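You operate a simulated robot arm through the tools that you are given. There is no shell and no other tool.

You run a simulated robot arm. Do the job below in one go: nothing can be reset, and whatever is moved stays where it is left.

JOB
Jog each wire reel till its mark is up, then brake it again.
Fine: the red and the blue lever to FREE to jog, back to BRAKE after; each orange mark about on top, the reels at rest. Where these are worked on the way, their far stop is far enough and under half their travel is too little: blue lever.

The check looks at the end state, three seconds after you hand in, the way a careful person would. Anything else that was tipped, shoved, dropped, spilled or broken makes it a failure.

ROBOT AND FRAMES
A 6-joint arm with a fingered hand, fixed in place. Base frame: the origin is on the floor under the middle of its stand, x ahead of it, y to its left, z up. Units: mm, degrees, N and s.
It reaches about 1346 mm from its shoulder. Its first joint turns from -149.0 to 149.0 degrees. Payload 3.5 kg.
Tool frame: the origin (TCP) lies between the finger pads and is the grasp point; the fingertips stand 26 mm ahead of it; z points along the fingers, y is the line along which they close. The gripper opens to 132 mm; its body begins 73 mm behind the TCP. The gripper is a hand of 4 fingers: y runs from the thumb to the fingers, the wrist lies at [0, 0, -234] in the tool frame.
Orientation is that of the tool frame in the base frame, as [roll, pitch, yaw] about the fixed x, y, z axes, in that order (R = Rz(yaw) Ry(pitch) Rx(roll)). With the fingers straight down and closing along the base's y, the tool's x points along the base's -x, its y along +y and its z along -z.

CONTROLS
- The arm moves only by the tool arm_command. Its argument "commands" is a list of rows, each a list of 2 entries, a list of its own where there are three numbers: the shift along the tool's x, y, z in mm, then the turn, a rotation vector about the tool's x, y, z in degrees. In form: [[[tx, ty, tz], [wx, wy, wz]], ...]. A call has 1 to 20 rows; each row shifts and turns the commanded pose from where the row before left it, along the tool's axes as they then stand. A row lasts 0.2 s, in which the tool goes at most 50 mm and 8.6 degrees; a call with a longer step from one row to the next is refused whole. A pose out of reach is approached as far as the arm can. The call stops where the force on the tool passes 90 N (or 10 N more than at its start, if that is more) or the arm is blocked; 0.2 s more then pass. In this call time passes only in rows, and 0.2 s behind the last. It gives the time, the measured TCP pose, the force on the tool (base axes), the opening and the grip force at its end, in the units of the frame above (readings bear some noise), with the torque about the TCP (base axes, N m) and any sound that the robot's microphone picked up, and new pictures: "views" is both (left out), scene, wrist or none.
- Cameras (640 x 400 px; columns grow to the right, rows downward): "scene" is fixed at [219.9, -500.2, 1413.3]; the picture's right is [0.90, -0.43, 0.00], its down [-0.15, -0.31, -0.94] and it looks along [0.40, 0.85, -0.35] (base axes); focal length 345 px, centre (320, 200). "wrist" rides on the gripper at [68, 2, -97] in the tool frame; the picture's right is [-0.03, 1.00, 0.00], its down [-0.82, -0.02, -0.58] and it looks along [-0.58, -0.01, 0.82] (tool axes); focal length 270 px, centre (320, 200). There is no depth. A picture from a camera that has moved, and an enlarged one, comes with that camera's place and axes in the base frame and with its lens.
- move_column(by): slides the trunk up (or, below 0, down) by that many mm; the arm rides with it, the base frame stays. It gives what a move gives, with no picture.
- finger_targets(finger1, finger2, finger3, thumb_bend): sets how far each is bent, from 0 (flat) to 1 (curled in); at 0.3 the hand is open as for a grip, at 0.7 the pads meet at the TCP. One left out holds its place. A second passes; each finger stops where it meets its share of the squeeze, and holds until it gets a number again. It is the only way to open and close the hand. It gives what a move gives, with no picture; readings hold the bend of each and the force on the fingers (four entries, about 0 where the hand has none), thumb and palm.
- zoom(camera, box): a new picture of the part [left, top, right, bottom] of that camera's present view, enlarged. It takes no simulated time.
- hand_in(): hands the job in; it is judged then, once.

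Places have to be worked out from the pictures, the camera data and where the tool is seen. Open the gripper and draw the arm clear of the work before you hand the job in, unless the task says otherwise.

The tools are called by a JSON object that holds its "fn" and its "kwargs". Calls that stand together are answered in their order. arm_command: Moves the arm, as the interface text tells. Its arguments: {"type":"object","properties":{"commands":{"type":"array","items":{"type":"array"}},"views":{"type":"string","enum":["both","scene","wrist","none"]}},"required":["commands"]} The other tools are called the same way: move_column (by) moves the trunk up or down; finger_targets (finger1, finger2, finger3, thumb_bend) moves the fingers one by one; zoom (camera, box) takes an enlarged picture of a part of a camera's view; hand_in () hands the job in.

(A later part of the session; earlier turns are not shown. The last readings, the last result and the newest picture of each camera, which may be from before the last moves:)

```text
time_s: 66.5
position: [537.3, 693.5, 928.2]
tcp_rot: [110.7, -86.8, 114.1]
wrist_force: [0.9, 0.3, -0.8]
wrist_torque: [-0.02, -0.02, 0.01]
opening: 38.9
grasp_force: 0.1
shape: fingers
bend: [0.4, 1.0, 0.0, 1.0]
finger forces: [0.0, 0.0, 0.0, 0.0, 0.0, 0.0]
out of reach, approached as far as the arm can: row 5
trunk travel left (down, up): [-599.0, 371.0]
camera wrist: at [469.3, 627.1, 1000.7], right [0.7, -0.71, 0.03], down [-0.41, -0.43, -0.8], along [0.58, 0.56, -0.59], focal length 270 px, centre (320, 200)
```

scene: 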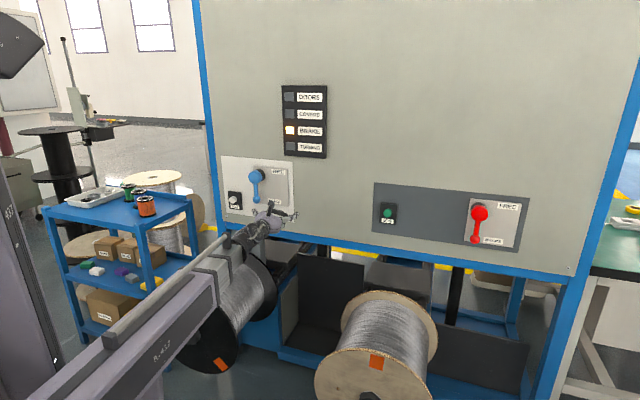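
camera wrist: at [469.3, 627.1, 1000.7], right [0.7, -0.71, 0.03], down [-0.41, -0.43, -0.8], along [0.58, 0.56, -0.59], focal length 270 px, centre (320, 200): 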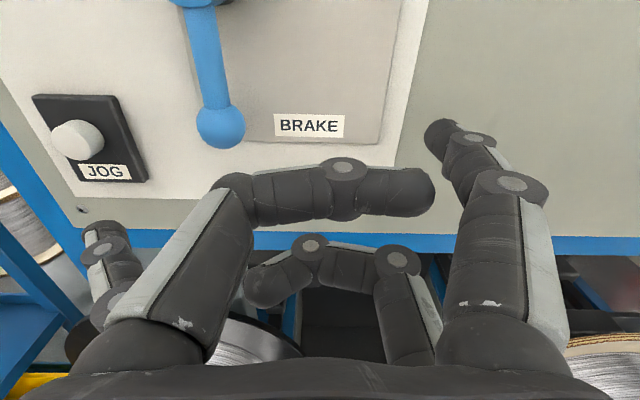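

Past the singularity now at e≈110. Blue ball is near e≈175, z≈926 and the white JOG near e≈305, z≈900. I move left ~163 mm so that finger 1 lies left of the blue rod.

{"fn": "arm_command", "kwargs": {"commands": [[[0, -20, 0], [0, 0, 0]], [[0, -20, 0], [0, 0, 0]], [[0, -20, 0], [0, 0, 0]], [[0, -20, 0], [0, 0, 0]], [[0, -20, 0], [0, 0, 0]], [[0, -20, 0], [0, 0, 0]], [[0, -20, 0], [0, 0, 0]], [[0, -23, 0], [0, 0, 0]], [[0, 0, 0], [0, 0, 0]], [[0, 0, 0], [0, 0, 0]]], "views": "both"}}

{"fn": "zoom", "kwargs": {"camera": "scene", "box": [200, 150, 328, 230]}}

```text
time_s: 68.8
position: [421.2, 808.5, 925.3]
tcp_rot: [118.9, -85.7, 106.0]
wrist_force: [-0.8, 0.3, 0.9]
wrist_torque: [0.0, 0.02, 0.03]
opening: 38.7
grasp_force: 0.0
shape: fingers
bend: [0.4, 1.0, 0.0, 1.0]
finger forces: [0.1, 0.0, 0.1, 0.1, 0.0, 0.0]
trunk travel left (down, up): [-599.0, 371.0]
camera wrist: at [353.1, 744.8, 998.5], right [0.7, -0.71, 0.04], down [-0.41, -0.45, -0.79], along [0.58, 0.54, -0.61], focal length 270 px, centre (320, 200)
```

scene: 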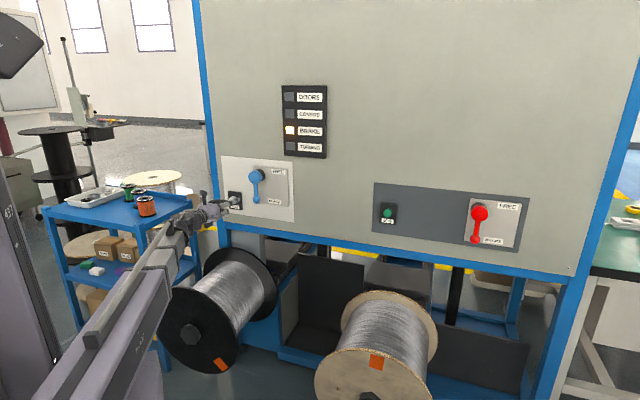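
wrist: 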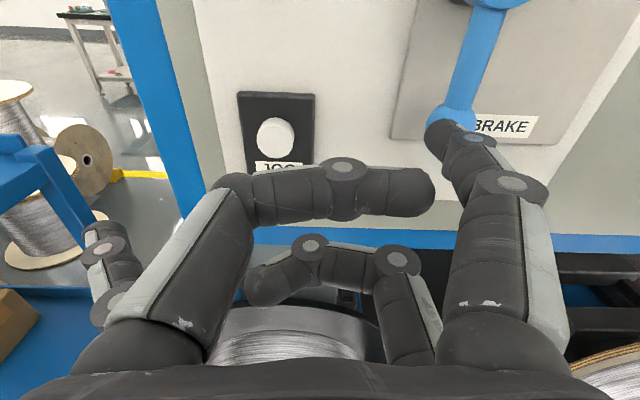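

```text
5.00 times, centred on (264, 190) of scene
camera zoom: at [219.9, -500.2, 1413.3], right [0.9, -0.43, 0.0], down [-0.15, -0.31, -0.94], along [0.4, 0.85, -0.35], focal length 1726 px, centre (600, 250)
```

zoom: 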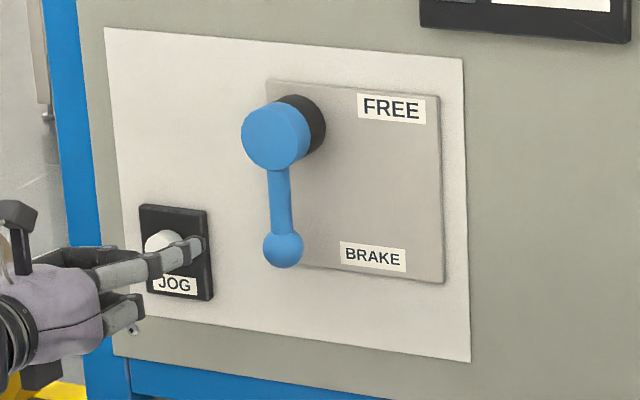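

Fingertip is ~39 mm left of the blue rod at z≈943, ~60 mm short of it, and clear of the white button. I advance 74 mm.

{"fn": "arm_command", "kwargs": {"commands": [[[0, 0, 25], [0, 0, 0]], [[0, 0, 25], [0, 0, 0]], [[0, 0, 24], [0, 0, 0]]], "views": "both"}}

{"fn": "zoom", "kwargs": {"camera": "scene", "box": [200, 150, 328, 230]}}

```text
time_s: 69.5
position: [476.7, 862.9, 926.3]
tcp_rot: [118.1, -86.1, 106.8]
wrist_force: [0.1, 0.3, -0.7]
wrist_torque: [0.01, -0.03, -0.01]
opening: 38.5
grasp_force: 0.0
shape: fingers
bend: [0.4, 1.0, 0.0, 1.0]
finger forces: [0.0, 0.0, 0.0, 0.0, 0.0, 0.1]
out of reach, approached as far as the arm can: row 3
trunk travel left (down, up): [-599.0, 371.0]
camera wrist: at [408.1, 797.8, 998.9], right [0.71, -0.71, 0.04], down [-0.41, -0.45, -0.8], along [0.58, 0.55, -0.6], focal length 270 px, centre (320, 200)
```

scene: 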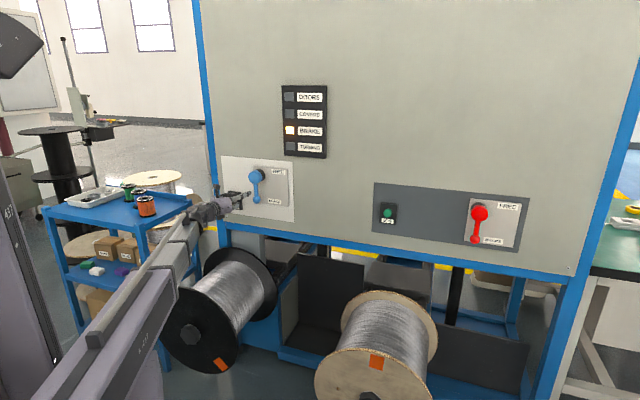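
wrist: 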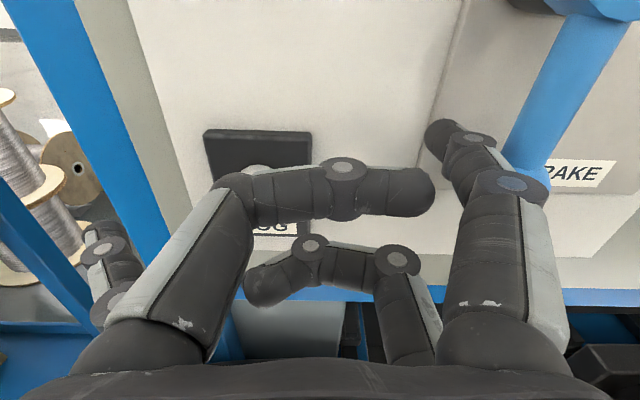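

```text
5.00 times, centred on (264, 190) of scene
camera zoom: at [219.9, -500.2, 1413.3], right [0.9, -0.43, 0.0], down [-0.15, -0.31, -0.94], along [0.4, 0.85, -0.35], focal length 1726 px, centre (600, 250)
```

zoom: 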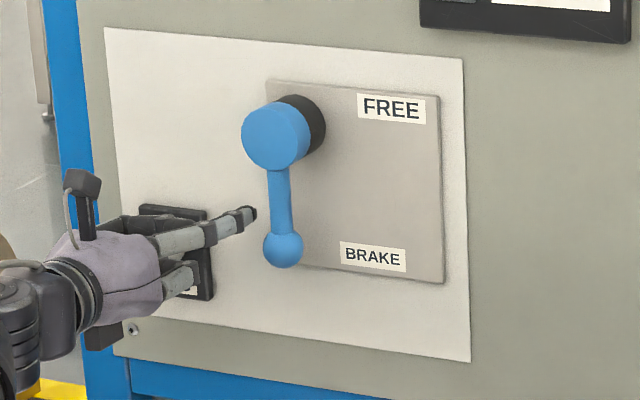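

Fingertip is beside the blue rod at depth, no contact. I push right in 12 mm steps.

{"fn": "arm_command", "kwargs": {"commands": [[[0, 12, 0], [0, 0, 0]], [[0, 12, 0], [0, 0, 0]], [[0, 12, 0], [0, 0, 0]], [[0, 12, 0], [0, 0, 0]], [[0, 12, 0], [0, 0, 0]]], "views": "none"}}

{"fn": "zoom", "kwargs": {"camera": "scene", "box": [200, 150, 328, 230]}}

```text
time_s: 70.8
position: [519.3, 817.9, 926.9]
tcp_rot: [116.0, -86.4, 108.6]
wrist_force: [-1.5, 0.3, -0.6]
wrist_torque: [-0.02, 0.0, 0.02]
opening: 38.0
grasp_force: 0.4
shape: fingers
bend: [0.42, 1.0, 0.0, 1.0]
finger forces: [1.1, 0.0, 0.0, 0.0, 0.0, 0.1]
trunk travel left (down, up): [-599.0, 371.0]
```

```text
5.00 times, centred on (264, 190) of scene
camera zoom: at [219.9, -500.2, 1413.3], right [0.9, -0.43, 0.0], down [-0.15, -0.31, -0.94], along [0.4, 0.85, -0.35], focal length 1726 px, centre (600, 250)
```

zoom: 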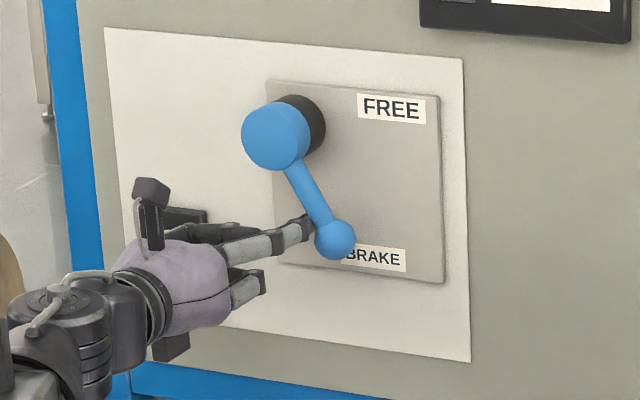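

Blue lever is ~30° along with ~1 N. I continue right 42 mm, then lift.

{"fn": "arm_command", "kwargs": {"commands": [[[0, 11, 0], [0, 0, 0]], [[0, 11, 0], [0, 0, 0]], [[0, 10, 0], [0, 0, 0]], [[0, 10, 0], [0, 0, 0]]], "views": "none"}}

{"fn": "move_column", "kwargs": {"by": 40}}

{"fn": "zoom", "kwargs": {"camera": "scene", "box": [200, 150, 328, 230]}}

```text
time_s: 71.8
position: [548.1, 789.6, 927.9]
tcp_rot: [113.8, -86.6, 110.9]
wrist_force: [-0.5, 0.0, -0.1]
wrist_torque: [0.0, 0.02, 0.03]
opening: 38.3
grasp_force: 0.2
shape: fingers
bend: [0.41, 1.0, 0.0, 1.0]
finger forces: [0.8, 0.0, 0.1, 0.0, 0.1, 0.0]
out of reach, approached as far as the arm can: row 1
trunk travel left (down, up): [-599.0, 371.0]
```

```text
time_s: 72.6
position: [548.9, 790.5, 967.2]
tcp_rot: [113.6, -86.6, 111.2]
wrist_force: [0.4, -0.6, -0.2]
wrist_torque: [0.0, 0.01, -0.01]
opening: 39.1
grasp_force: 0.0
shape: fingers
bend: [0.4, 1.0, 0.0, 1.0]
finger forces: [0.0, 0.0, 0.1, 0.0, 0.0, 0.0]
trunk travel left (down, up): [-639.0, 331.0]
```

```text
5.00 times, centred on (264, 190) of scene
camera zoom: at [219.9, -500.2, 1413.3], right [0.9, -0.43, 0.0], down [-0.15, -0.31, -0.94], along [0.4, 0.85, -0.35], focal length 1726 px, centre (600, 250)
```

zoom: 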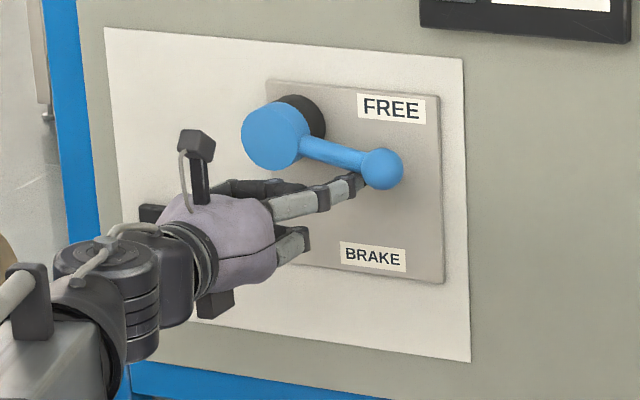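

Lever at ~70°, going toward its far stop. I raise in small steps until the force shows the stop.

{"fn": "move_column", "kwargs": {"by": 10}}

{"fn": "move_column", "kwargs": {"by": 6}}

{"fn": "zoom", "kwargs": {"camera": "scene", "box": [200, 150, 328, 230]}}

```text
time_s: 73.2
position: [549.9, 790.7, 974.5]
tcp_rot: [120.0, -86.7, 104.8]
wrist_force: [-8.3, -7.5, -38.4]
wrist_torque: [1.36, 1.77, -0.62]
opening: 38.8
grasp_force: 19.2
shape: fingers
bend: [0.41, 1.0, 0.0, 1.0]
finger forces: [38.0, 0.0, 0.0, 0.0, 0.0, 0.0]
trunk travel left (down, up): [-649.0, 321.0]
```

```text
time_s: 73.7
position: [550.7, 792.0, 977.6]
tcp_rot: [134.7, -87.4, 90.0]
wrist_force: [-22.4, -17.5, -80.1]
wrist_torque: [2.91, 3.51, -1.64]
opening: 38.6
grasp_force: 39.3
shape: fingers
bend: [0.43, 1.0, 0.0, 1.0]
finger forces: [80.6, 0.1, 0.1, 0.0, 0.0, 0.0]
trunk travel left (down, up): [-655.0, 315.0]
```

```text
5.00 times, centred on (264, 190) of scene
camera zoom: at [219.9, -500.2, 1413.3], right [0.9, -0.43, 0.0], down [-0.15, -0.31, -0.94], along [0.4, 0.85, -0.35], focal length 1726 px, centre (600, 250)
```

zoom: 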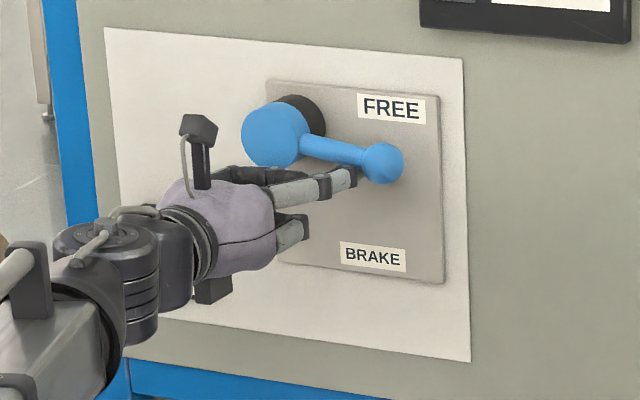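

The far stop is reached (80 N – more than needed). I ease down at once, back off and check the lamps, lever and reels.

{"fn": "move_column", "kwargs": {"by": -20}}

{"fn": "arm_command", "kwargs": {"commands": [[[0, 0, -26], [0, 0, 0]], [[0, 0, -26], [0, 0, 0]], [[0, 0, -26], [0, 0, 0]]], "views": "both"}}

{"fn": "zoom", "kwargs": {"camera": "scene", "box": [200, 150, 328, 230]}}

{"fn": "zoom", "kwargs": {"camera": "scene", "box": [265, 70, 345, 170]}}

```text
time_s: 74.4
position: [550.8, 790.1, 964.7]
tcp_rot: [112.0, -86.4, 112.9]
wrist_force: [0.2, 0.2, 0.4]
wrist_torque: [0.0, 0.03, 0.03]
opening: 38.6
grasp_force: 0.0
shape: fingers
bend: [0.4, 1.0, 0.0, 1.0]
finger forces: [0.1, 0.0, 0.0, 0.1, 0.0, 0.0]
trunk travel left (down, up): [-635.0, 335.0]
```

```text
time_s: 75.2
position: [492.7, 734.1, 962.7]
tcp_rot: [115.7, -86.4, 109.1]
wrist_force: [-0.7, 0.4, -0.1]
wrist_torque: [-0.02, 0.04, 0.0]
opening: 38.4
grasp_force: 0.1
shape: fingers
bend: [0.4, 1.0, 0.0, 1.0]
finger forces: [0.0, 0.0, 0.0, 0.0, 0.0, 0.1]
trunk travel left (down, up): [-635.0, 335.0]
camera wrist: at [424.0, 668.8, 1035.7], right [0.7, -0.71, 0.03], down [-0.41, -0.44, -0.8], along [0.58, 0.55, -0.6], focal length 270 px, centre (320, 200)
```

scene: 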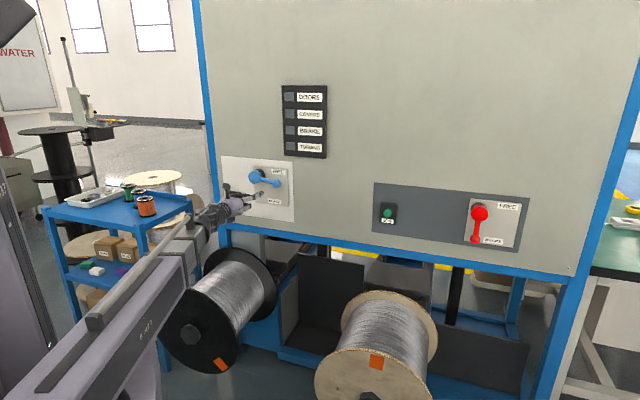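
wrist: 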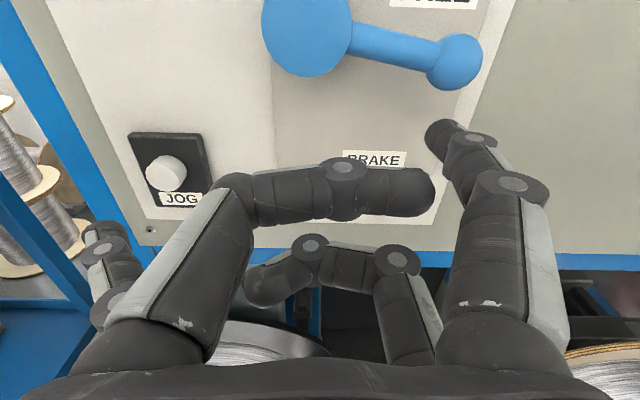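

```text
5.00 times, centred on (264, 190) of scene
camera zoom: at [219.9, -500.2, 1413.3], right [0.9, -0.43, 0.0], down [-0.15, -0.31, -0.94], along [0.4, 0.85, -0.35], focal length 1726 px, centre (600, 250)
```

zoom: 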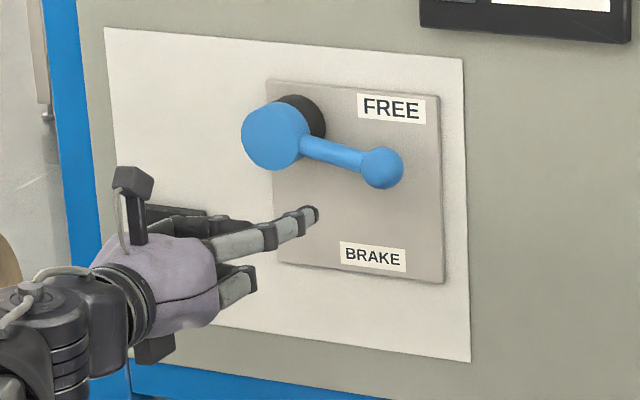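

```text
4.00 times, centred on (305, 120) of scene
camera zoom: at [219.9, -500.2, 1413.3], right [0.9, -0.43, 0.0], down [-0.15, -0.31, -0.94], along [0.4, 0.85, -0.35], focal length 1381 px, centre (380, 520)
```

zoom: 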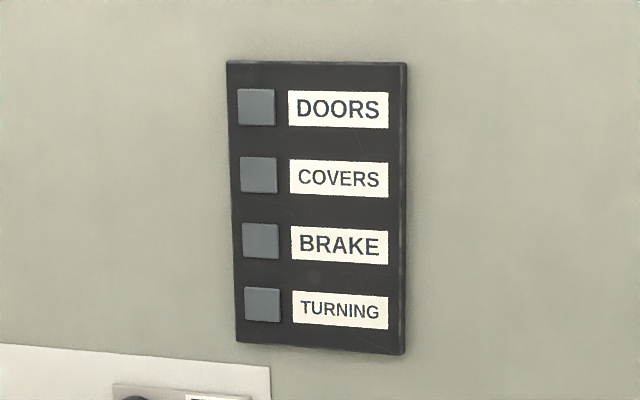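

Blue is at FREE and BRAKE lamp is off. The white button works out to about e≈299, z≈906. I shift left ~187 mm and lower ~78 mm to bring finger 1 in front of it.

{"fn": "arm_command", "kwargs": {"commands": [[[0, -19, 0], [0, 0, 0]], [[0, -19, 0], [0, 0, 0]], [[0, -19, 0], [0, 0, 0]], [[0, -19, 0], [0, 0, 0]], [[0, -19, 0], [0, 0, 0]], [[0, -19, 0], [0, 0, 0]], [[0, -19, 0], [0, 0, 0]], [[0, -19, 0], [0, 0, 0]], [[0, -19, 0], [0, 0, 0]], [[0, -16, 0], [0, 0, 0]]], "views": "none"}}

{"fn": "move_column", "kwargs": {"by": -76}}

{"fn": "arm_command", "kwargs": {"commands": [[[0, 0, 0], [0, 0, 0]]], "views": "both"}}

{"fn": "zoom", "kwargs": {"camera": "scene", "box": [190, 160, 286, 220]}}

```text
time_s: 77.4
position: [363.1, 868.3, 959.7]
tcp_rot: [122.7, -85.5, 102.2]
wrist_force: [-0.4, 0.2, 0.1]
wrist_torque: [-0.01, 0.0, 0.04]
opening: 38.9
grasp_force: 0.1
shape: fingers
bend: [0.4, 1.0, 0.0, 1.0]
finger forces: [0.0, 0.1, 0.0, 0.0, 0.0, 0.0]
out of reach, approached as far as the arm can: row 8
trunk travel left (down, up): [-635.0, 335.0]
```

```text
time_s: 78.5
position: [363.4, 868.4, 884.6]
tcp_rot: [122.5, -85.6, 102.2]
wrist_force: [0.1, 1.2, -0.2]
wrist_torque: [0.01, -0.05, 0.03]
opening: 38.6
grasp_force: 0.0
shape: fingers
bend: [0.4, 1.0, 0.0, 1.0]
finger forces: [0.0, 0.0, 0.0, 0.0, 0.0, 0.0]
trunk travel left (down, up): [-559.0, 411.0]
```

```text
time_s: 78.9
position: [363.9, 868.5, 884.3]
tcp_rot: [122.6, -85.5, 102.4]
wrist_force: [0.1, 0.7, 0.1]
wrist_torque: [0.0, -0.03, 0.0]
opening: 38.8
grasp_force: 0.0
shape: fingers
bend: [0.4, 1.0, 0.0, 1.0]
finger forces: [0.1, 0.0, 0.0, 0.0, 0.0, 0.0]
trunk travel left (down, up): [-559.0, 411.0]
camera wrist: at [295.1, 804.3, 957.5], right [0.71, -0.71, 0.04], down [-0.41, -0.46, -0.79], along [0.58, 0.54, -0.61], focal length 270 px, centre (320, 200)
```

scene: 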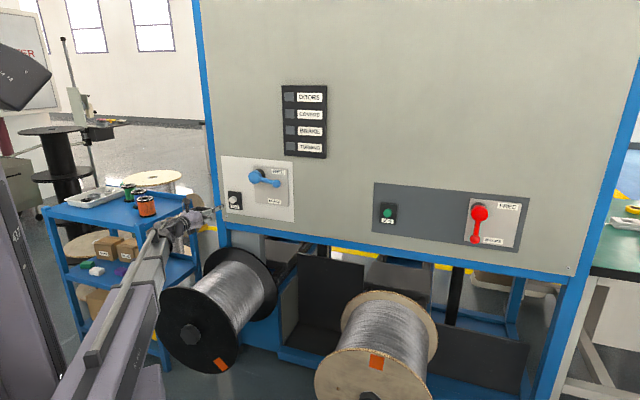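
wrist: 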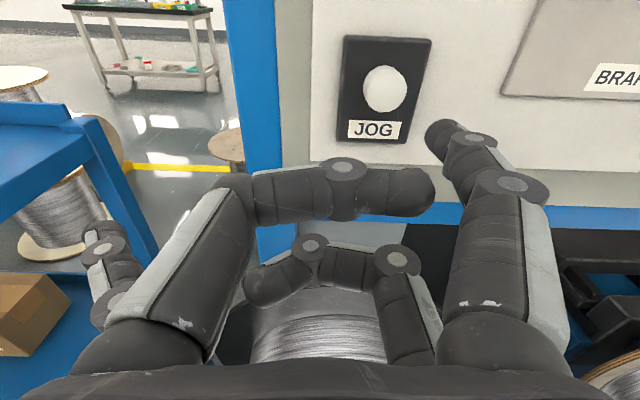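

```text
6.67 times, centred on (238, 190) of scene
camera zoom: at [219.9, -500.2, 1413.3], right [0.9, -0.43, 0.0], down [-0.15, -0.31, -0.94], along [0.4, 0.85, -0.35], focal length 2302 px, centre (867, 267)
```

zoom: 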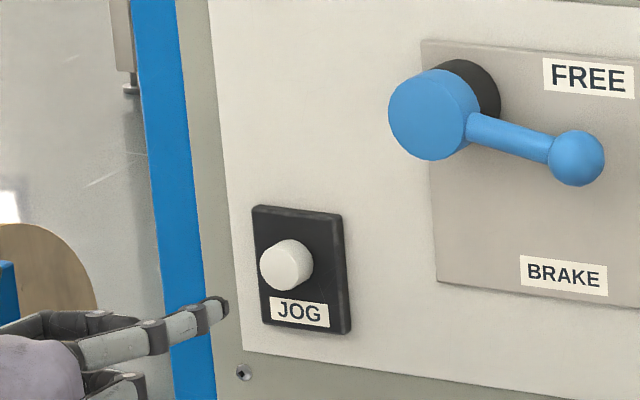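

Triangulating again with both cameras puts the white button at e≈311, z≈903, front m≈972. I shift left 12 mm and approach 64 mm.

{"fn": "arm_command", "kwargs": {"commands": [[[0, -12, 20], [0, 0, 0]], [[0, 0, 22], [0, 0, 0]], [[0, 0, 22], [0, 0, 0]]], "views": "both"}}

{"fn": "zoom", "kwargs": {"camera": "scene", "box": [190, 160, 286, 220]}}

{"fn": "zoom", "kwargs": {"camera": "wrist", "box": [370, 0, 530, 200]}}

```text
time_s: 79.7
position: [404.4, 922.9, 883.0]
tcp_rot: [123.8, -85.4, 101.3]
wrist_force: [-0.1, 1.1, 0.1]
wrist_torque: [0.0, 0.03, 0.01]
opening: 39.2
grasp_force: 0.1
shape: fingers
bend: [0.4, 1.0, 0.0, 1.0]
finger forces: [0.0, 0.1, 0.0, 0.0, 0.1, 0.1]
trunk travel left (down, up): [-559.0, 411.0]
camera wrist: at [335.2, 858.2, 957.3], right [0.71, -0.71, 0.04], down [-0.41, -0.46, -0.79], along [0.58, 0.54, -0.61], focal length 270 px, centre (320, 200)
```

scene: 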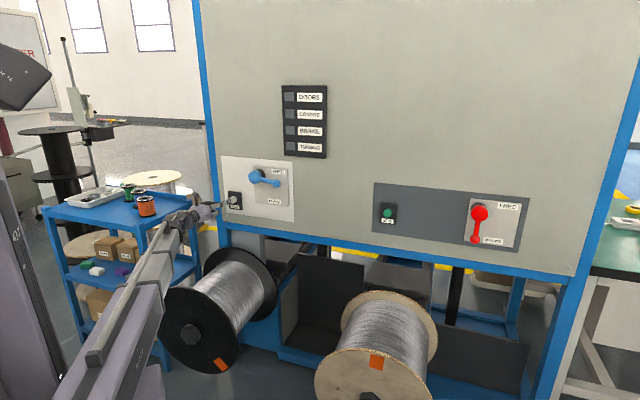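
wrist: 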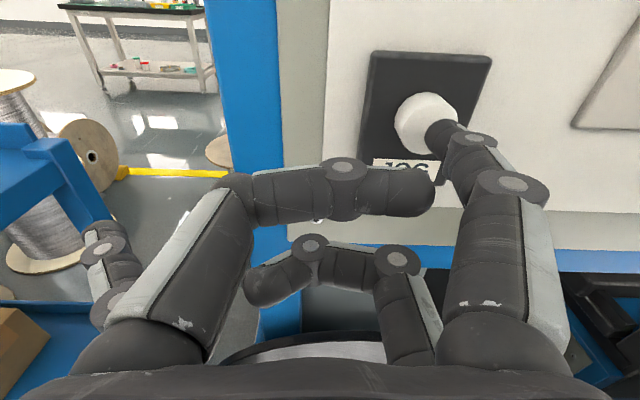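

```text
6.67 times, centred on (238, 190) of scene
camera zoom: at [219.9, -500.2, 1413.3], right [0.9, -0.43, 0.0], down [-0.15, -0.31, -0.94], along [0.4, 0.85, -0.35], focal length 2302 px, centre (867, 267)
```

zoom: 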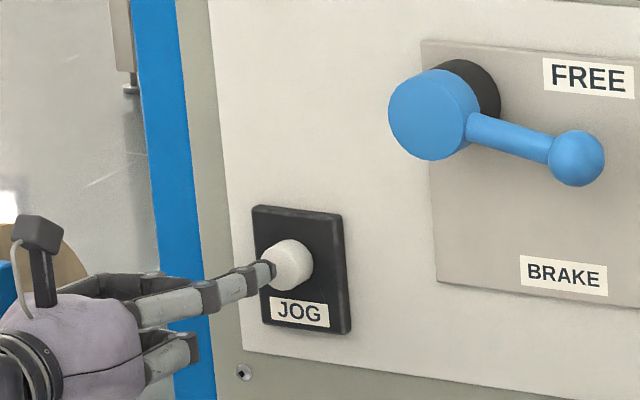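

```text
2.00 times, centred on (450, 100) of wrist
camera zoom: at [335.2, 858.2, 957.3], right [0.71, -0.71, 0.04], down [-0.41, -0.46, -0.79], along [0.58, 0.54, -0.61], focal length 541 px, centre (60, 400)
```

zoom: 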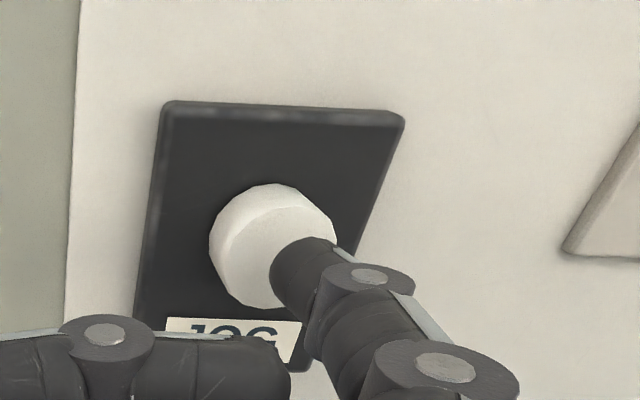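

Fingertip is lined up just in front of the white button. I approach 10 mm and then press in 3 mm steps, watching for the click.

{"fn": "arm_command", "kwargs": {"commands": [[[0, 0, 5], [0, 0, 0]], [[0, 0, 5], [0, 0, 0]], [[0, 0, 3], [0, 0, 0]]], "views": "scene"}}

{"fn": "zoom", "kwargs": {"camera": "scene", "box": [190, 160, 286, 220]}}

{"fn": "zoom", "kwargs": {"camera": "scene", "box": [100, 300, 320, 380]}}

```text
time_s: 80.5
position: [411.7, 931.2, 883.1]
tcp_rot: [123.2, -85.4, 101.6]
wrist_force: [-1.8, -0.7, -0.4]
wrist_torque: [0.04, 0.0, -0.04]
opening: 38.5
grasp_force: 0.5
shape: fingers
bend: [0.4, 1.0, 0.0, 1.0]
finger forces: [1.1, 0.0, 0.0, 0.0, 0.0, 0.0]
out of reach, approached as far as the arm can: row 1
trunk travel left (down, up): [-559.0, 411.0]
```

scene: 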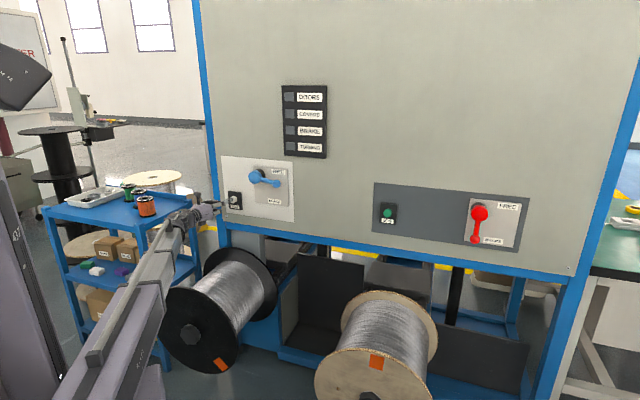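

```text
6.67 times, centred on (238, 190) of scene
camera zoom: at [219.9, -500.2, 1413.3], right [0.9, -0.43, 0.0], down [-0.15, -0.31, -0.94], along [0.4, 0.85, -0.35], focal length 2302 px, centre (867, 267)
```

zoom: 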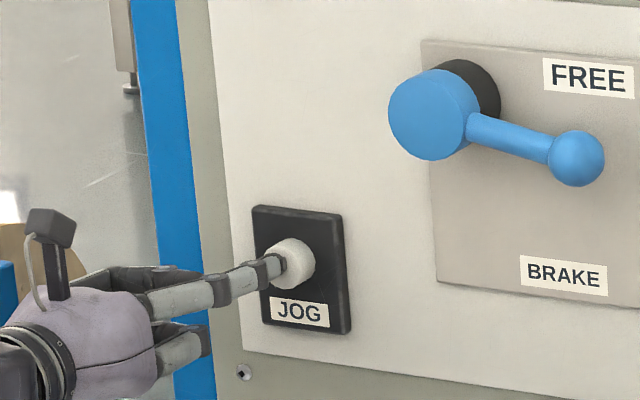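

```text
2.91 times, centred on (210, 340) of scene
camera zoom: at [219.9, -500.2, 1413.3], right [0.9, -0.43, 0.0], down [-0.15, -0.31, -0.94], along [0.4, 0.85, -0.35], focal length 1004 px, centre (640, -207)
```

zoom: 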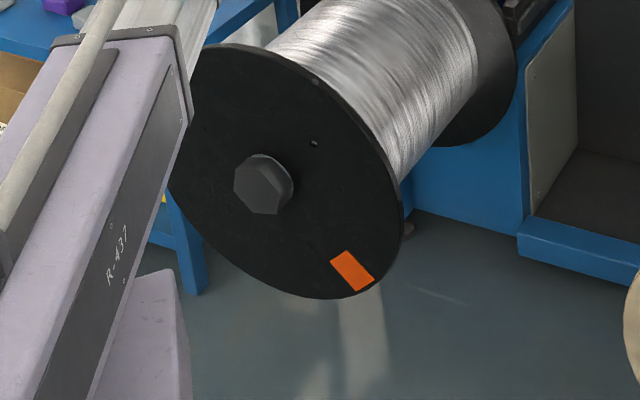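

Contact (1 N) but no click yet. On the black reel the mark is at lower right, ~34° past the bottom; the top would be near (263, 63) in this zoom. I press 3 mm further.

{"fn": "arm_command", "kwargs": {"commands": [[[0, 0, 3], [0, 0, 0]]], "views": "none"}}

{"fn": "zoom", "kwargs": {"camera": "scene", "box": [100, 300, 320, 380]}}

```text
time_s: 80.9
position: [412.5, 933.7, 883.5]
tcp_rot: [123.5, -85.4, 101.4]
wrist_force: [-2.1, -1.9, 0.3]
wrist_torque: [0.03, 0.01, -0.13]
opening: 39.2
grasp_force: 0.8
shape: fingers
bend: [0.39, 1.0, 0.0, 1.0]
finger forces: [2.0, 0.1, 0.1, 0.0, 0.1, 0.0]
trunk travel left (down, up): [-559.0, 411.0]
heard: click
```

```text
2.91 times, centred on (210, 340) of scene
camera zoom: at [219.9, -500.2, 1413.3], right [0.9, -0.43, 0.0], down [-0.15, -0.31, -0.94], along [0.4, 0.85, -0.35], focal length 1004 px, centre (640, -207)
```

zoom: 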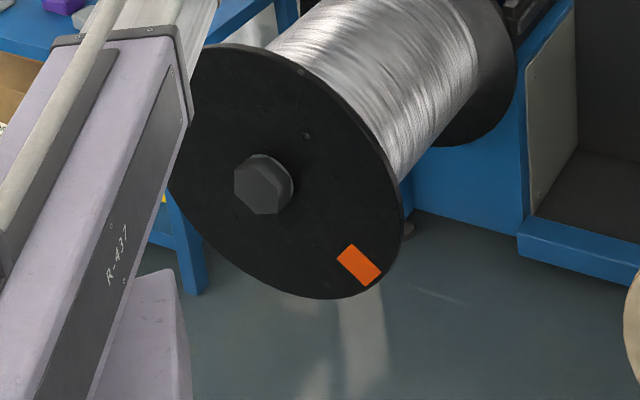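

Click – the black reel turns counter-clockwise. About 140° to go; I hold 2.2 s and check.

{"fn": "arm_command", "kwargs": {"commands": [[[0, 0, 0], [0, 0, 0]], [[0, 0, 0], [0, 0, 0]], [[0, 0, 0], [0, 0, 0]], [[0, 0, 0], [0, 0, 0]], [[0, 0, 0], [0, 0, 0]], [[0, 0, 0], [0, 0, 0]], [[0, 0, 0], [0, 0, 0]], [[0, 0, 0], [0, 0, 0]], [[0, 0, 0], [0, 0, 0]], [[0, 0, 0], [0, 0, 0]]], "views": "none"}}

{"fn": "zoom", "kwargs": {"camera": "scene", "box": [100, 300, 320, 380]}}

```text
time_s: 83.1
position: [412.3, 933.7, 883.1]
tcp_rot: [123.5, -85.4, 101.3]
wrist_force: [-1.0, -0.7, -0.3]
wrist_torque: [0.05, -0.02, -0.11]
opening: 39.2
grasp_force: 1.2
shape: fingers
bend: [0.39, 1.0, 0.0, 1.0]
finger forces: [2.1, 0.0, 0.1, 0.1, 0.1, 0.0]
trunk travel left (down, up): [-559.0, 411.0]
```

```text
2.91 times, centred on (210, 340) of scene
camera zoom: at [219.9, -500.2, 1413.3], right [0.9, -0.43, 0.0], down [-0.15, -0.31, -0.94], along [0.4, 0.85, -0.35], focal length 1004 px, centre (640, -207)
```

zoom: 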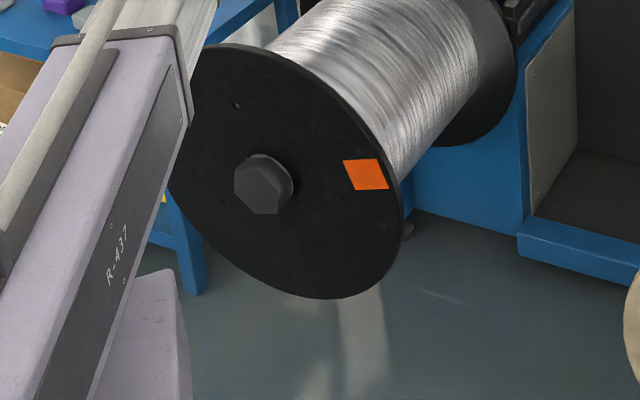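

Mark is at ~104° (≈29°/s), ~76° to go. I hold ten rows and release in the same call, then fine-tune with taps.

{"fn": "arm_command", "kwargs": {"commands": [[[0, 0, 0], [0, 0, 0]], [[0, 0, 0], [0, 0, 0]], [[0, 0, 0], [0, 0, 0]], [[0, 0, 0], [0, 0, 0]], [[0, 0, 0], [0, 0, 0]], [[0, 0, 0], [0, 0, 0]], [[0, 0, 0], [0, 0, 0]], [[0, 0, 0], [0, 0, 0]], [[0, 0, 0], [0, 0, 0]], [[0, 0, -8], [0, 0, 0]]], "views": "none"}}

{"fn": "zoom", "kwargs": {"camera": "scene", "box": [100, 300, 320, 380]}}

```text
time_s: 85.3
position: [408.0, 928.1, 883.7]
tcp_rot: [123.4, -85.3, 101.7]
wrist_force: [-0.6, -0.6, -0.2]
wrist_torque: [-0.02, 0.0, -0.02]
opening: 39.0
grasp_force: 0.0
shape: fingers
bend: [0.4, 1.0, 0.0, 1.0]
finger forces: [0.0, 0.0, 0.0, 0.1, 0.0, 0.1]
trunk travel left (down, up): [-559.0, 411.0]
```

```text
2.91 times, centred on (210, 340) of scene
camera zoom: at [219.9, -500.2, 1413.3], right [0.9, -0.43, 0.0], down [-0.15, -0.31, -0.94], along [0.4, 0.85, -0.35], focal length 1004 px, centre (640, -207)
```

zoom: 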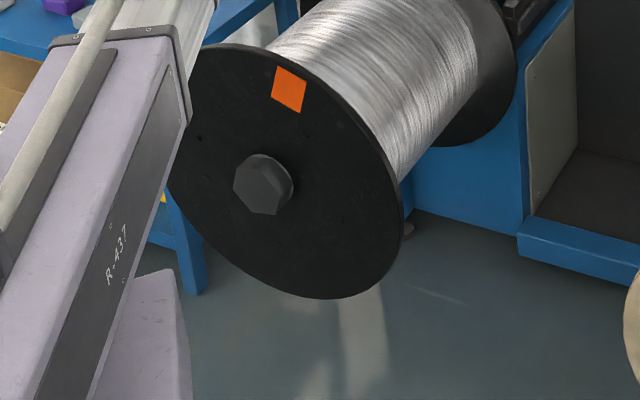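

Edge directions and a circle fit both put the black mark ~19° short of the top; TURNING stopped. A press with two holds gave ~17° before, so I repeat that.

{"fn": "arm_command", "kwargs": {"commands": [[[0, 0, 8], [0, 0, 0]], [[0, 0, 0], [0, 0, 0]], [[0, 0, 0], [0, 0, 0]], [[0, 0, -8], [0, 0, 0]]], "views": "scene"}}

{"fn": "zoom", "kwargs": {"camera": "scene", "box": [160, 250, 280, 325]}}

```text
time_s: 86.3
position: [407.1, 928.5, 883.3]
tcp_rot: [123.8, -85.4, 101.3]
wrist_force: [0.4, -0.1, 0.3]
wrist_torque: [0.01, -0.02, 0.03]
opening: 39.0
grasp_force: 0.1
shape: fingers
bend: [0.4, 1.0, 0.0, 1.0]
finger forces: [0.0, 0.0, 0.0, 0.0, 0.1, 0.0]
trunk travel left (down, up): [-559.0, 411.0]
heard: click
```

scene: 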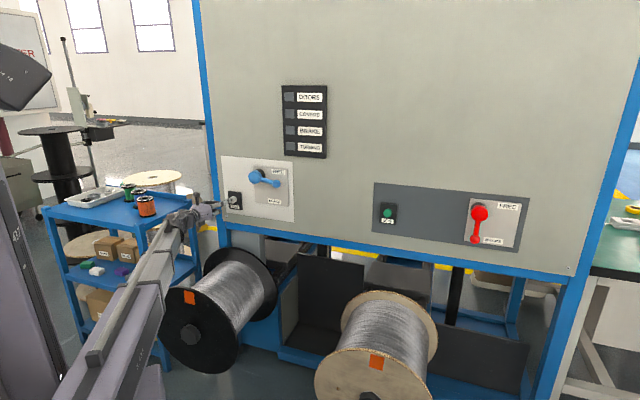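

```text
5.33 times, centred on (220, 288) of scene
camera zoom: at [219.9, -500.2, 1413.3], right [0.9, -0.43, 0.0], down [-0.15, -0.31, -0.94], along [0.4, 0.85, -0.35], focal length 1841 px, centre (853, -267)
```

zoom: 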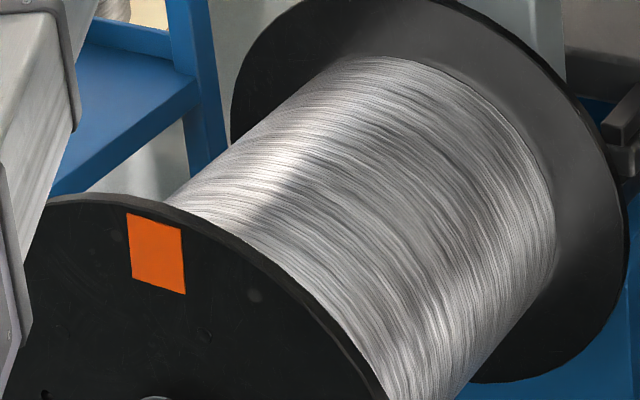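

Mark is ~4° short of top. One brief tap should centre it.

{"fn": "arm_command", "kwargs": {"commands": [[[0, 0, 8], [0, 0, 0]], [[0, 0, -8], [0, 0, 0]]], "views": "none"}}

{"fn": "zoom", "kwargs": {"camera": "scene", "box": [160, 250, 280, 325]}}

```text
time_s: 86.9
position: [405.7, 928.3, 883.0]
tcp_rot: [124.1, -85.4, 100.9]
wrist_force: [0.1, 0.5, 0.7]
wrist_torque: [0.01, -0.01, 0.0]
opening: 39.1
grasp_force: 0.0
shape: fingers
bend: [0.4, 1.0, 0.0, 1.0]
finger forces: [0.1, 0.0, 0.0, 0.0, 0.0, 0.0]
trunk travel left (down, up): [-559.0, 411.0]
```

```text
5.33 times, centred on (220, 288) of scene
camera zoom: at [219.9, -500.2, 1413.3], right [0.9, -0.43, 0.0], down [-0.15, -0.31, -0.94], along [0.4, 0.85, -0.35], focal length 1841 px, centre (853, -267)
```

zoom: 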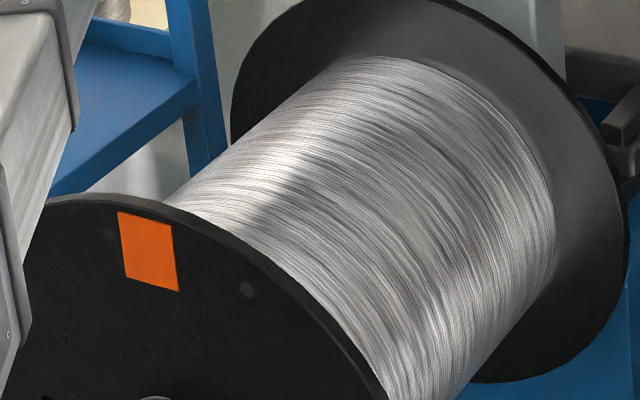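

Black mark is now within ~2-3° of the top and still. To re-brake blue I back off, move right past e≈150 and raise the trunk, staying clear of the lever.

{"fn": "arm_command", "kwargs": {"commands": [[[0, 0, -35], [0, 0, 0]], [[0, 0, -35], [0, 0, 0]], [[0, 20, 0], [0, 0, 0]], [[0, 20, 0], [0, 0, 0]], [[0, 20, 0], [0, 0, 0]], [[0, 20, 0], [0, 0, 0]], [[0, 20, 0], [0, 0, 0]], [[0, 20, 0], [0, 0, 0]], [[0, 20, 0], [0, 0, 0]], [[0, 20, 0], [0, 0, 0]], [[0, 20, 0], [0, 0, 0]], [[0, 20, 0], [0, 0, 0]], [[0, 20, 0], [0, 0, 0]], [[0, 0, 0], [-5, 0, 0]], [[0, 0, 0], [-5, 0, 0]], [[0, 0, 0], [0, 0, 0]]], "views": "none"}}

{"fn": "move_column", "kwargs": {"by": 183}}

{"fn": "arm_command", "kwargs": {"commands": [[[0, 0, 0], [0, 0, 0]]], "views": "both"}}

```text
time_s: 90.3
position: [512.8, 723.8, 885.8]
tcp_rot: [114.9, -85.3, 100.1]
wrist_force: [0.0, 0.6, 0.3]
wrist_torque: [-0.01, -0.01, 0.01]
opening: 38.8
grasp_force: 0.1
shape: fingers
bend: [0.4, 1.0, 0.0, 1.0]
finger forces: [0.0, 0.1, 0.0, 0.0, 0.0, 0.0]
out of reach, approached as far as the arm can: row 3, 8, 10, 13
trunk travel left (down, up): [-559.0, 411.0]
```

```text
time_s: 92.3
position: [512.1, 724.2, 1068.7]
tcp_rot: [115.0, -85.4, 99.8]
wrist_force: [0.9, 0.3, -0.4]
wrist_torque: [0.0, -0.02, 0.0]
opening: 38.8
grasp_force: 0.1
shape: fingers
bend: [0.4, 1.0, 0.0, 1.0]
finger forces: [0.0, 0.1, 0.0, 0.1, 0.0, 0.1]
trunk travel left (down, up): [-742.0, 228.0]
```

```text
time_s: 92.7
position: [512.1, 723.2, 1068.5]
tcp_rot: [115.0, -85.4, 99.8]
wrist_force: [0.2, 0.4, -0.9]
wrist_torque: [0.0, 0.02, 0.0]
opening: 38.9
grasp_force: 0.1
shape: fingers
bend: [0.4, 1.0, 0.0, 1.0]
finger forces: [0.0, 0.0, 0.0, 0.0, 0.1, 0.0]
trunk travel left (down, up): [-742.0, 228.0]
camera wrist: at [433.4, 672.0, 1141.6], right [0.57, -0.82, 0.05], down [-0.47, -0.38, -0.8], along [0.67, 0.43, -0.6], focal length 270 px, centre (320, 200)
```

scene: 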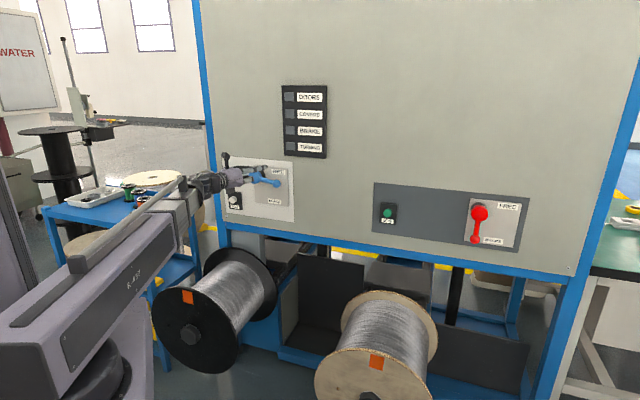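
wrist: 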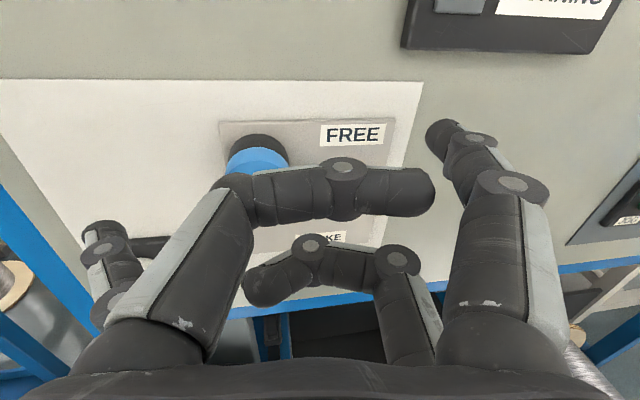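

Both marks are on top, TURNING is off, hand yawed 10° away from the singular direction. I roll the hand 180° for the return push, first half.

{"fn": "arm_command", "kwargs": {"commands": [[[0, 0, 0], [0, 0, -8.5]], [[0, 0, 0], [0, 0, -8.5]], [[0, 0, 0], [0, 0, -8.5]], [[0, 0, 0], [0, 0, -8.5]], [[0, 0, 0], [0, 0, -8.5]], [[0, 0, 0], [0, 0, -8.5]], [[0, 0, 0], [0, 0, -8.5]], [[0, 0, 0], [0, 0, -8.5]], [[0, 0, 0], [0, 0, -8.5]], [[0, 0, 0], [0, 0, -8.5]]], "views": "scene"}}

```text
time_s: 94.9
position: [512.3, 723.3, 1068.6]
tcp_rot: [91.9, -0.6, 124.9]
wrist_force: [-0.8, 0.8, -1.3]
wrist_torque: [-0.01, 0.0, -0.02]
opening: 38.7
grasp_force: 0.0
shape: fingers
bend: [0.4, 1.0, 0.0, 1.0]
finger forces: [0.0, 0.1, 0.1, 0.0, 0.0, 0.1]
trunk travel left (down, up): [-742.0, 228.0]
```

scene: 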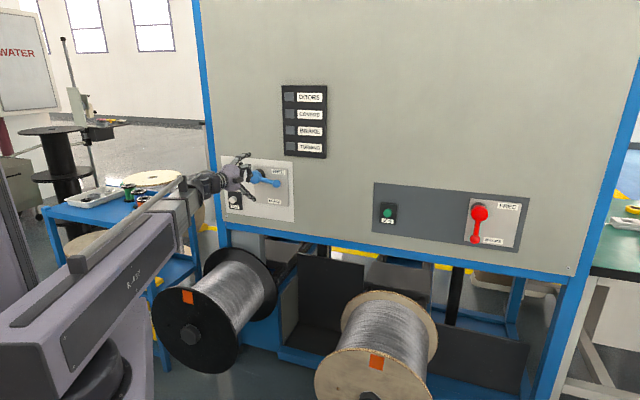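

Good so far; I complete the roll.

{"fn": "arm_command", "kwargs": {"commands": [[[0, 0, 0], [0, 0, -8.5]], [[0, 0, 0], [0, 0, -8.5]], [[0, 0, 0], [0, 0, -8.5]], [[0, 0, 0], [0, 0, -8.5]], [[0, 0, 0], [0, 0, -8.5]], [[0, 0, 0], [0, 0, -8.5]], [[0, 0, 0], [0, 0, -8.5]], [[0, 0, 0], [0, 0, -8.5]], [[0, 0, 0], [0, 0, -8.5]], [[0, 0, 0], [0, 0, -8.5]], [[0, 0, 0], [0, 0, 0]]], "views": "both"}}

{"fn": "zoom", "kwargs": {"camera": "scene", "box": [200, 140, 328, 220]}}

```text
time_s: 97.3
position: [513.6, 722.2, 1068.4]
tcp_rot: [109.1, 84.0, 143.9]
wrist_force: [-0.9, 1.1, 0.4]
wrist_torque: [0.01, 0.02, -0.01]
opening: 38.9
grasp_force: 0.1
shape: fingers
bend: [0.4, 1.0, 0.0, 1.0]
finger forces: [0.1, 0.0, 0.0, 0.0, 0.1, 0.0]
trunk travel left (down, up): [-742.0, 228.0]
camera wrist: at [426.5, 673.1, 1005.4], right [-0.56, 0.82, 0.12], down [-0.39, -0.4, 0.83], along [0.73, 0.42, 0.54], focal length 270 px, centre (320, 200)
```

scene: 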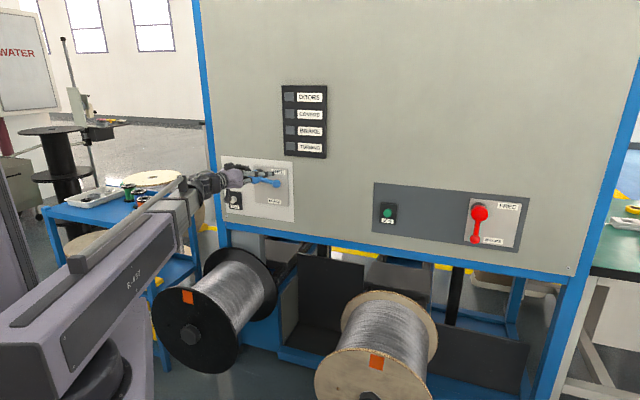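
wrist: 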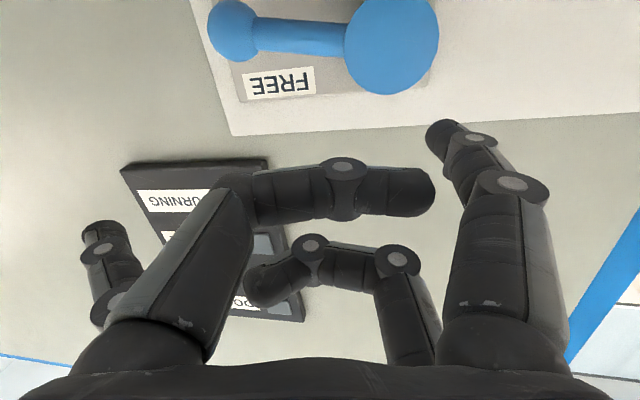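

```text
5.00 times, centred on (264, 180) of scene
camera zoom: at [219.9, -500.2, 1413.3], right [0.9, -0.43, 0.0], down [-0.15, -0.31, -0.94], along [0.4, 0.85, -0.35], focal length 1726 px, centre (600, 300)
```

zoom: 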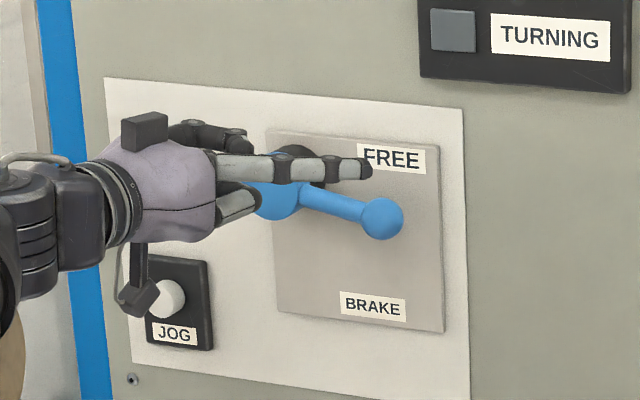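

The finger 1 tip now computes to e≈204, z≈1055, m≈908. I move 89 mm right at this standoff so it comes over the rod at X≈62.

{"fn": "arm_command", "kwargs": {"commands": [[[-2.36, -17.5, 3.15], [0, 0, 0]], [[-2.36, -17.5, 3.15], [0, 0, 0]], [[-2.36, -17.5, 3.15], [0, 0, 0]], [[-2.36, -17.5, 3.15], [0, 0, 0]], [[-2.36, -17.5, 3.15], [0, 0, 0]], [[0, 0, 0], [0, 0, 0]], [[0, 0, 0], [0, 0, 0]]], "views": "both"}}

{"fn": "zoom", "kwargs": {"camera": "scene", "box": [200, 140, 328, 220]}}

```text
time_s: 98.9
position: [577.7, 661.2, 1069.4]
tcp_rot: [108.0, 83.9, 142.7]
wrist_force: [-0.3, 0.1, 0.0]
wrist_torque: [-0.01, 0.02, 0.02]
opening: 39.1
grasp_force: 0.0
shape: fingers
bend: [0.4, 1.0, 0.0, 1.0]
finger forces: [0.0, 0.0, 0.0, 0.0, 0.0, 0.0]
trunk travel left (down, up): [-742.0, 228.0]
camera wrist: at [491.8, 611.0, 1005.7], right [-0.56, 0.82, 0.13], down [-0.39, -0.4, 0.83], along [0.73, 0.42, 0.55], focal length 270 px, centre (320, 200)
```

scene: 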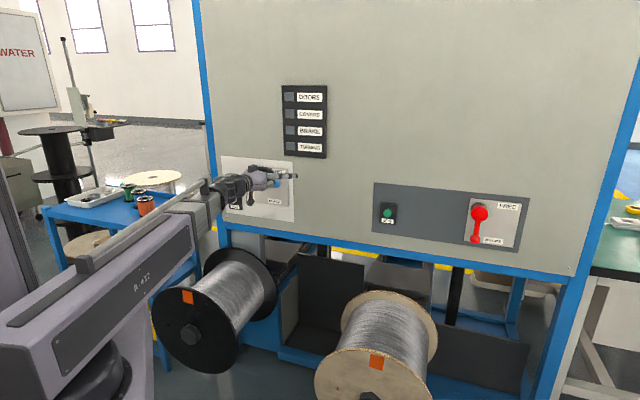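
wrist: 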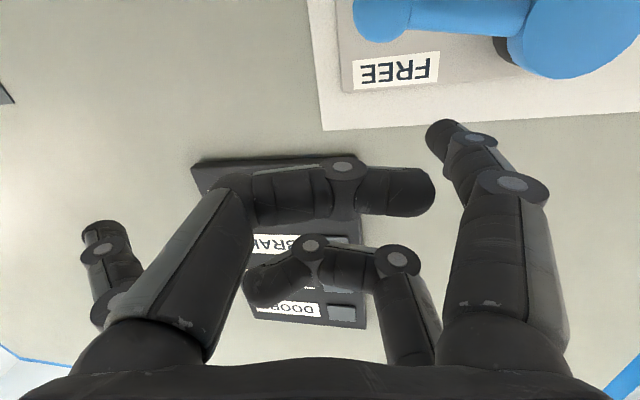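

```text
5.00 times, centred on (264, 180) of scene
camera zoom: at [219.9, -500.2, 1413.3], right [0.9, -0.43, 0.0], down [-0.15, -0.31, -0.94], along [0.4, 0.85, -0.35], focal length 1726 px, centre (600, 300)
```

zoom: 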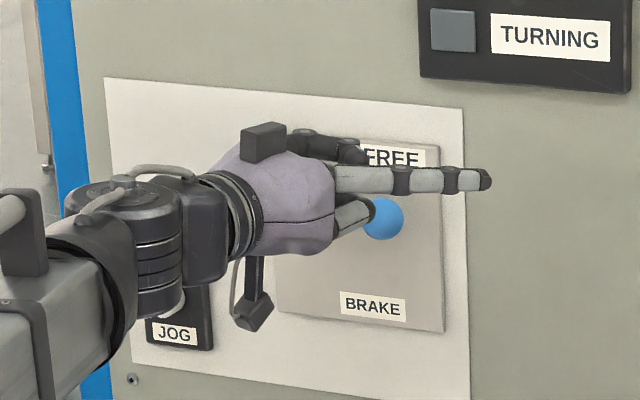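

Wrist view agrees with my model (ball predicted within 5 px), fingertip at e≈116, z≈1056 above the rod. I advance 58 mm along the panel normal.

{"fn": "arm_command", "kwargs": {"commands": [[[-0.25, 3.6, 19.1], [0, 0, 0]], [[-0.25, 3.6, 19.1], [0, 0, 0]], [[-0.25, 3.6, 19.1], [0, 0, 0]], [[0, 0, 0], [0, 0, 0]]], "views": "both"}}

```text
time_s: 99.9
position: [617.2, 703.8, 1069.7]
tcp_rot: [107.9, 83.9, 142.6]
wrist_force: [0.6, 0.0, -0.3]
wrist_torque: [0.01, 0.02, 0.01]
opening: 38.6
grasp_force: 0.0
shape: fingers
bend: [0.4, 1.0, 0.0, 1.0]
finger forces: [0.0, 0.0, 0.1, 0.1, 0.0, 0.1]
trunk travel left (down, up): [-742.0, 228.0]
camera wrist: at [532.0, 653.6, 1005.6], right [-0.56, 0.82, 0.13], down [-0.39, -0.4, 0.83], along [0.73, 0.42, 0.55], focal length 270 px, centre (320, 200)
```

scene: 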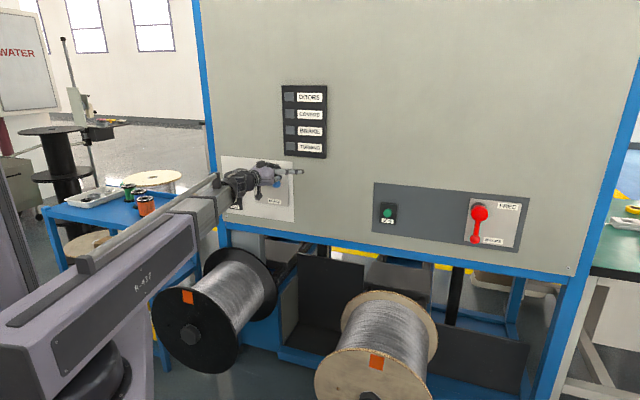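
wrist: 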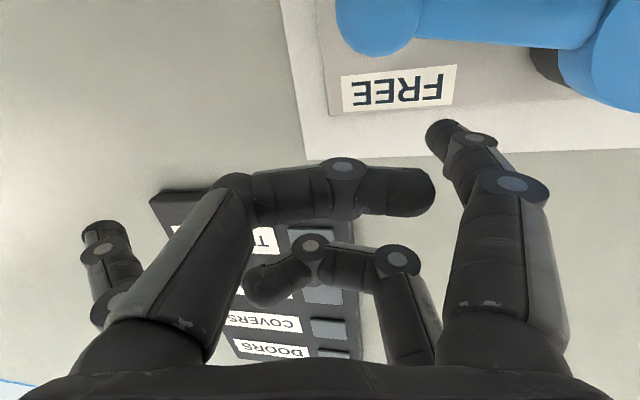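

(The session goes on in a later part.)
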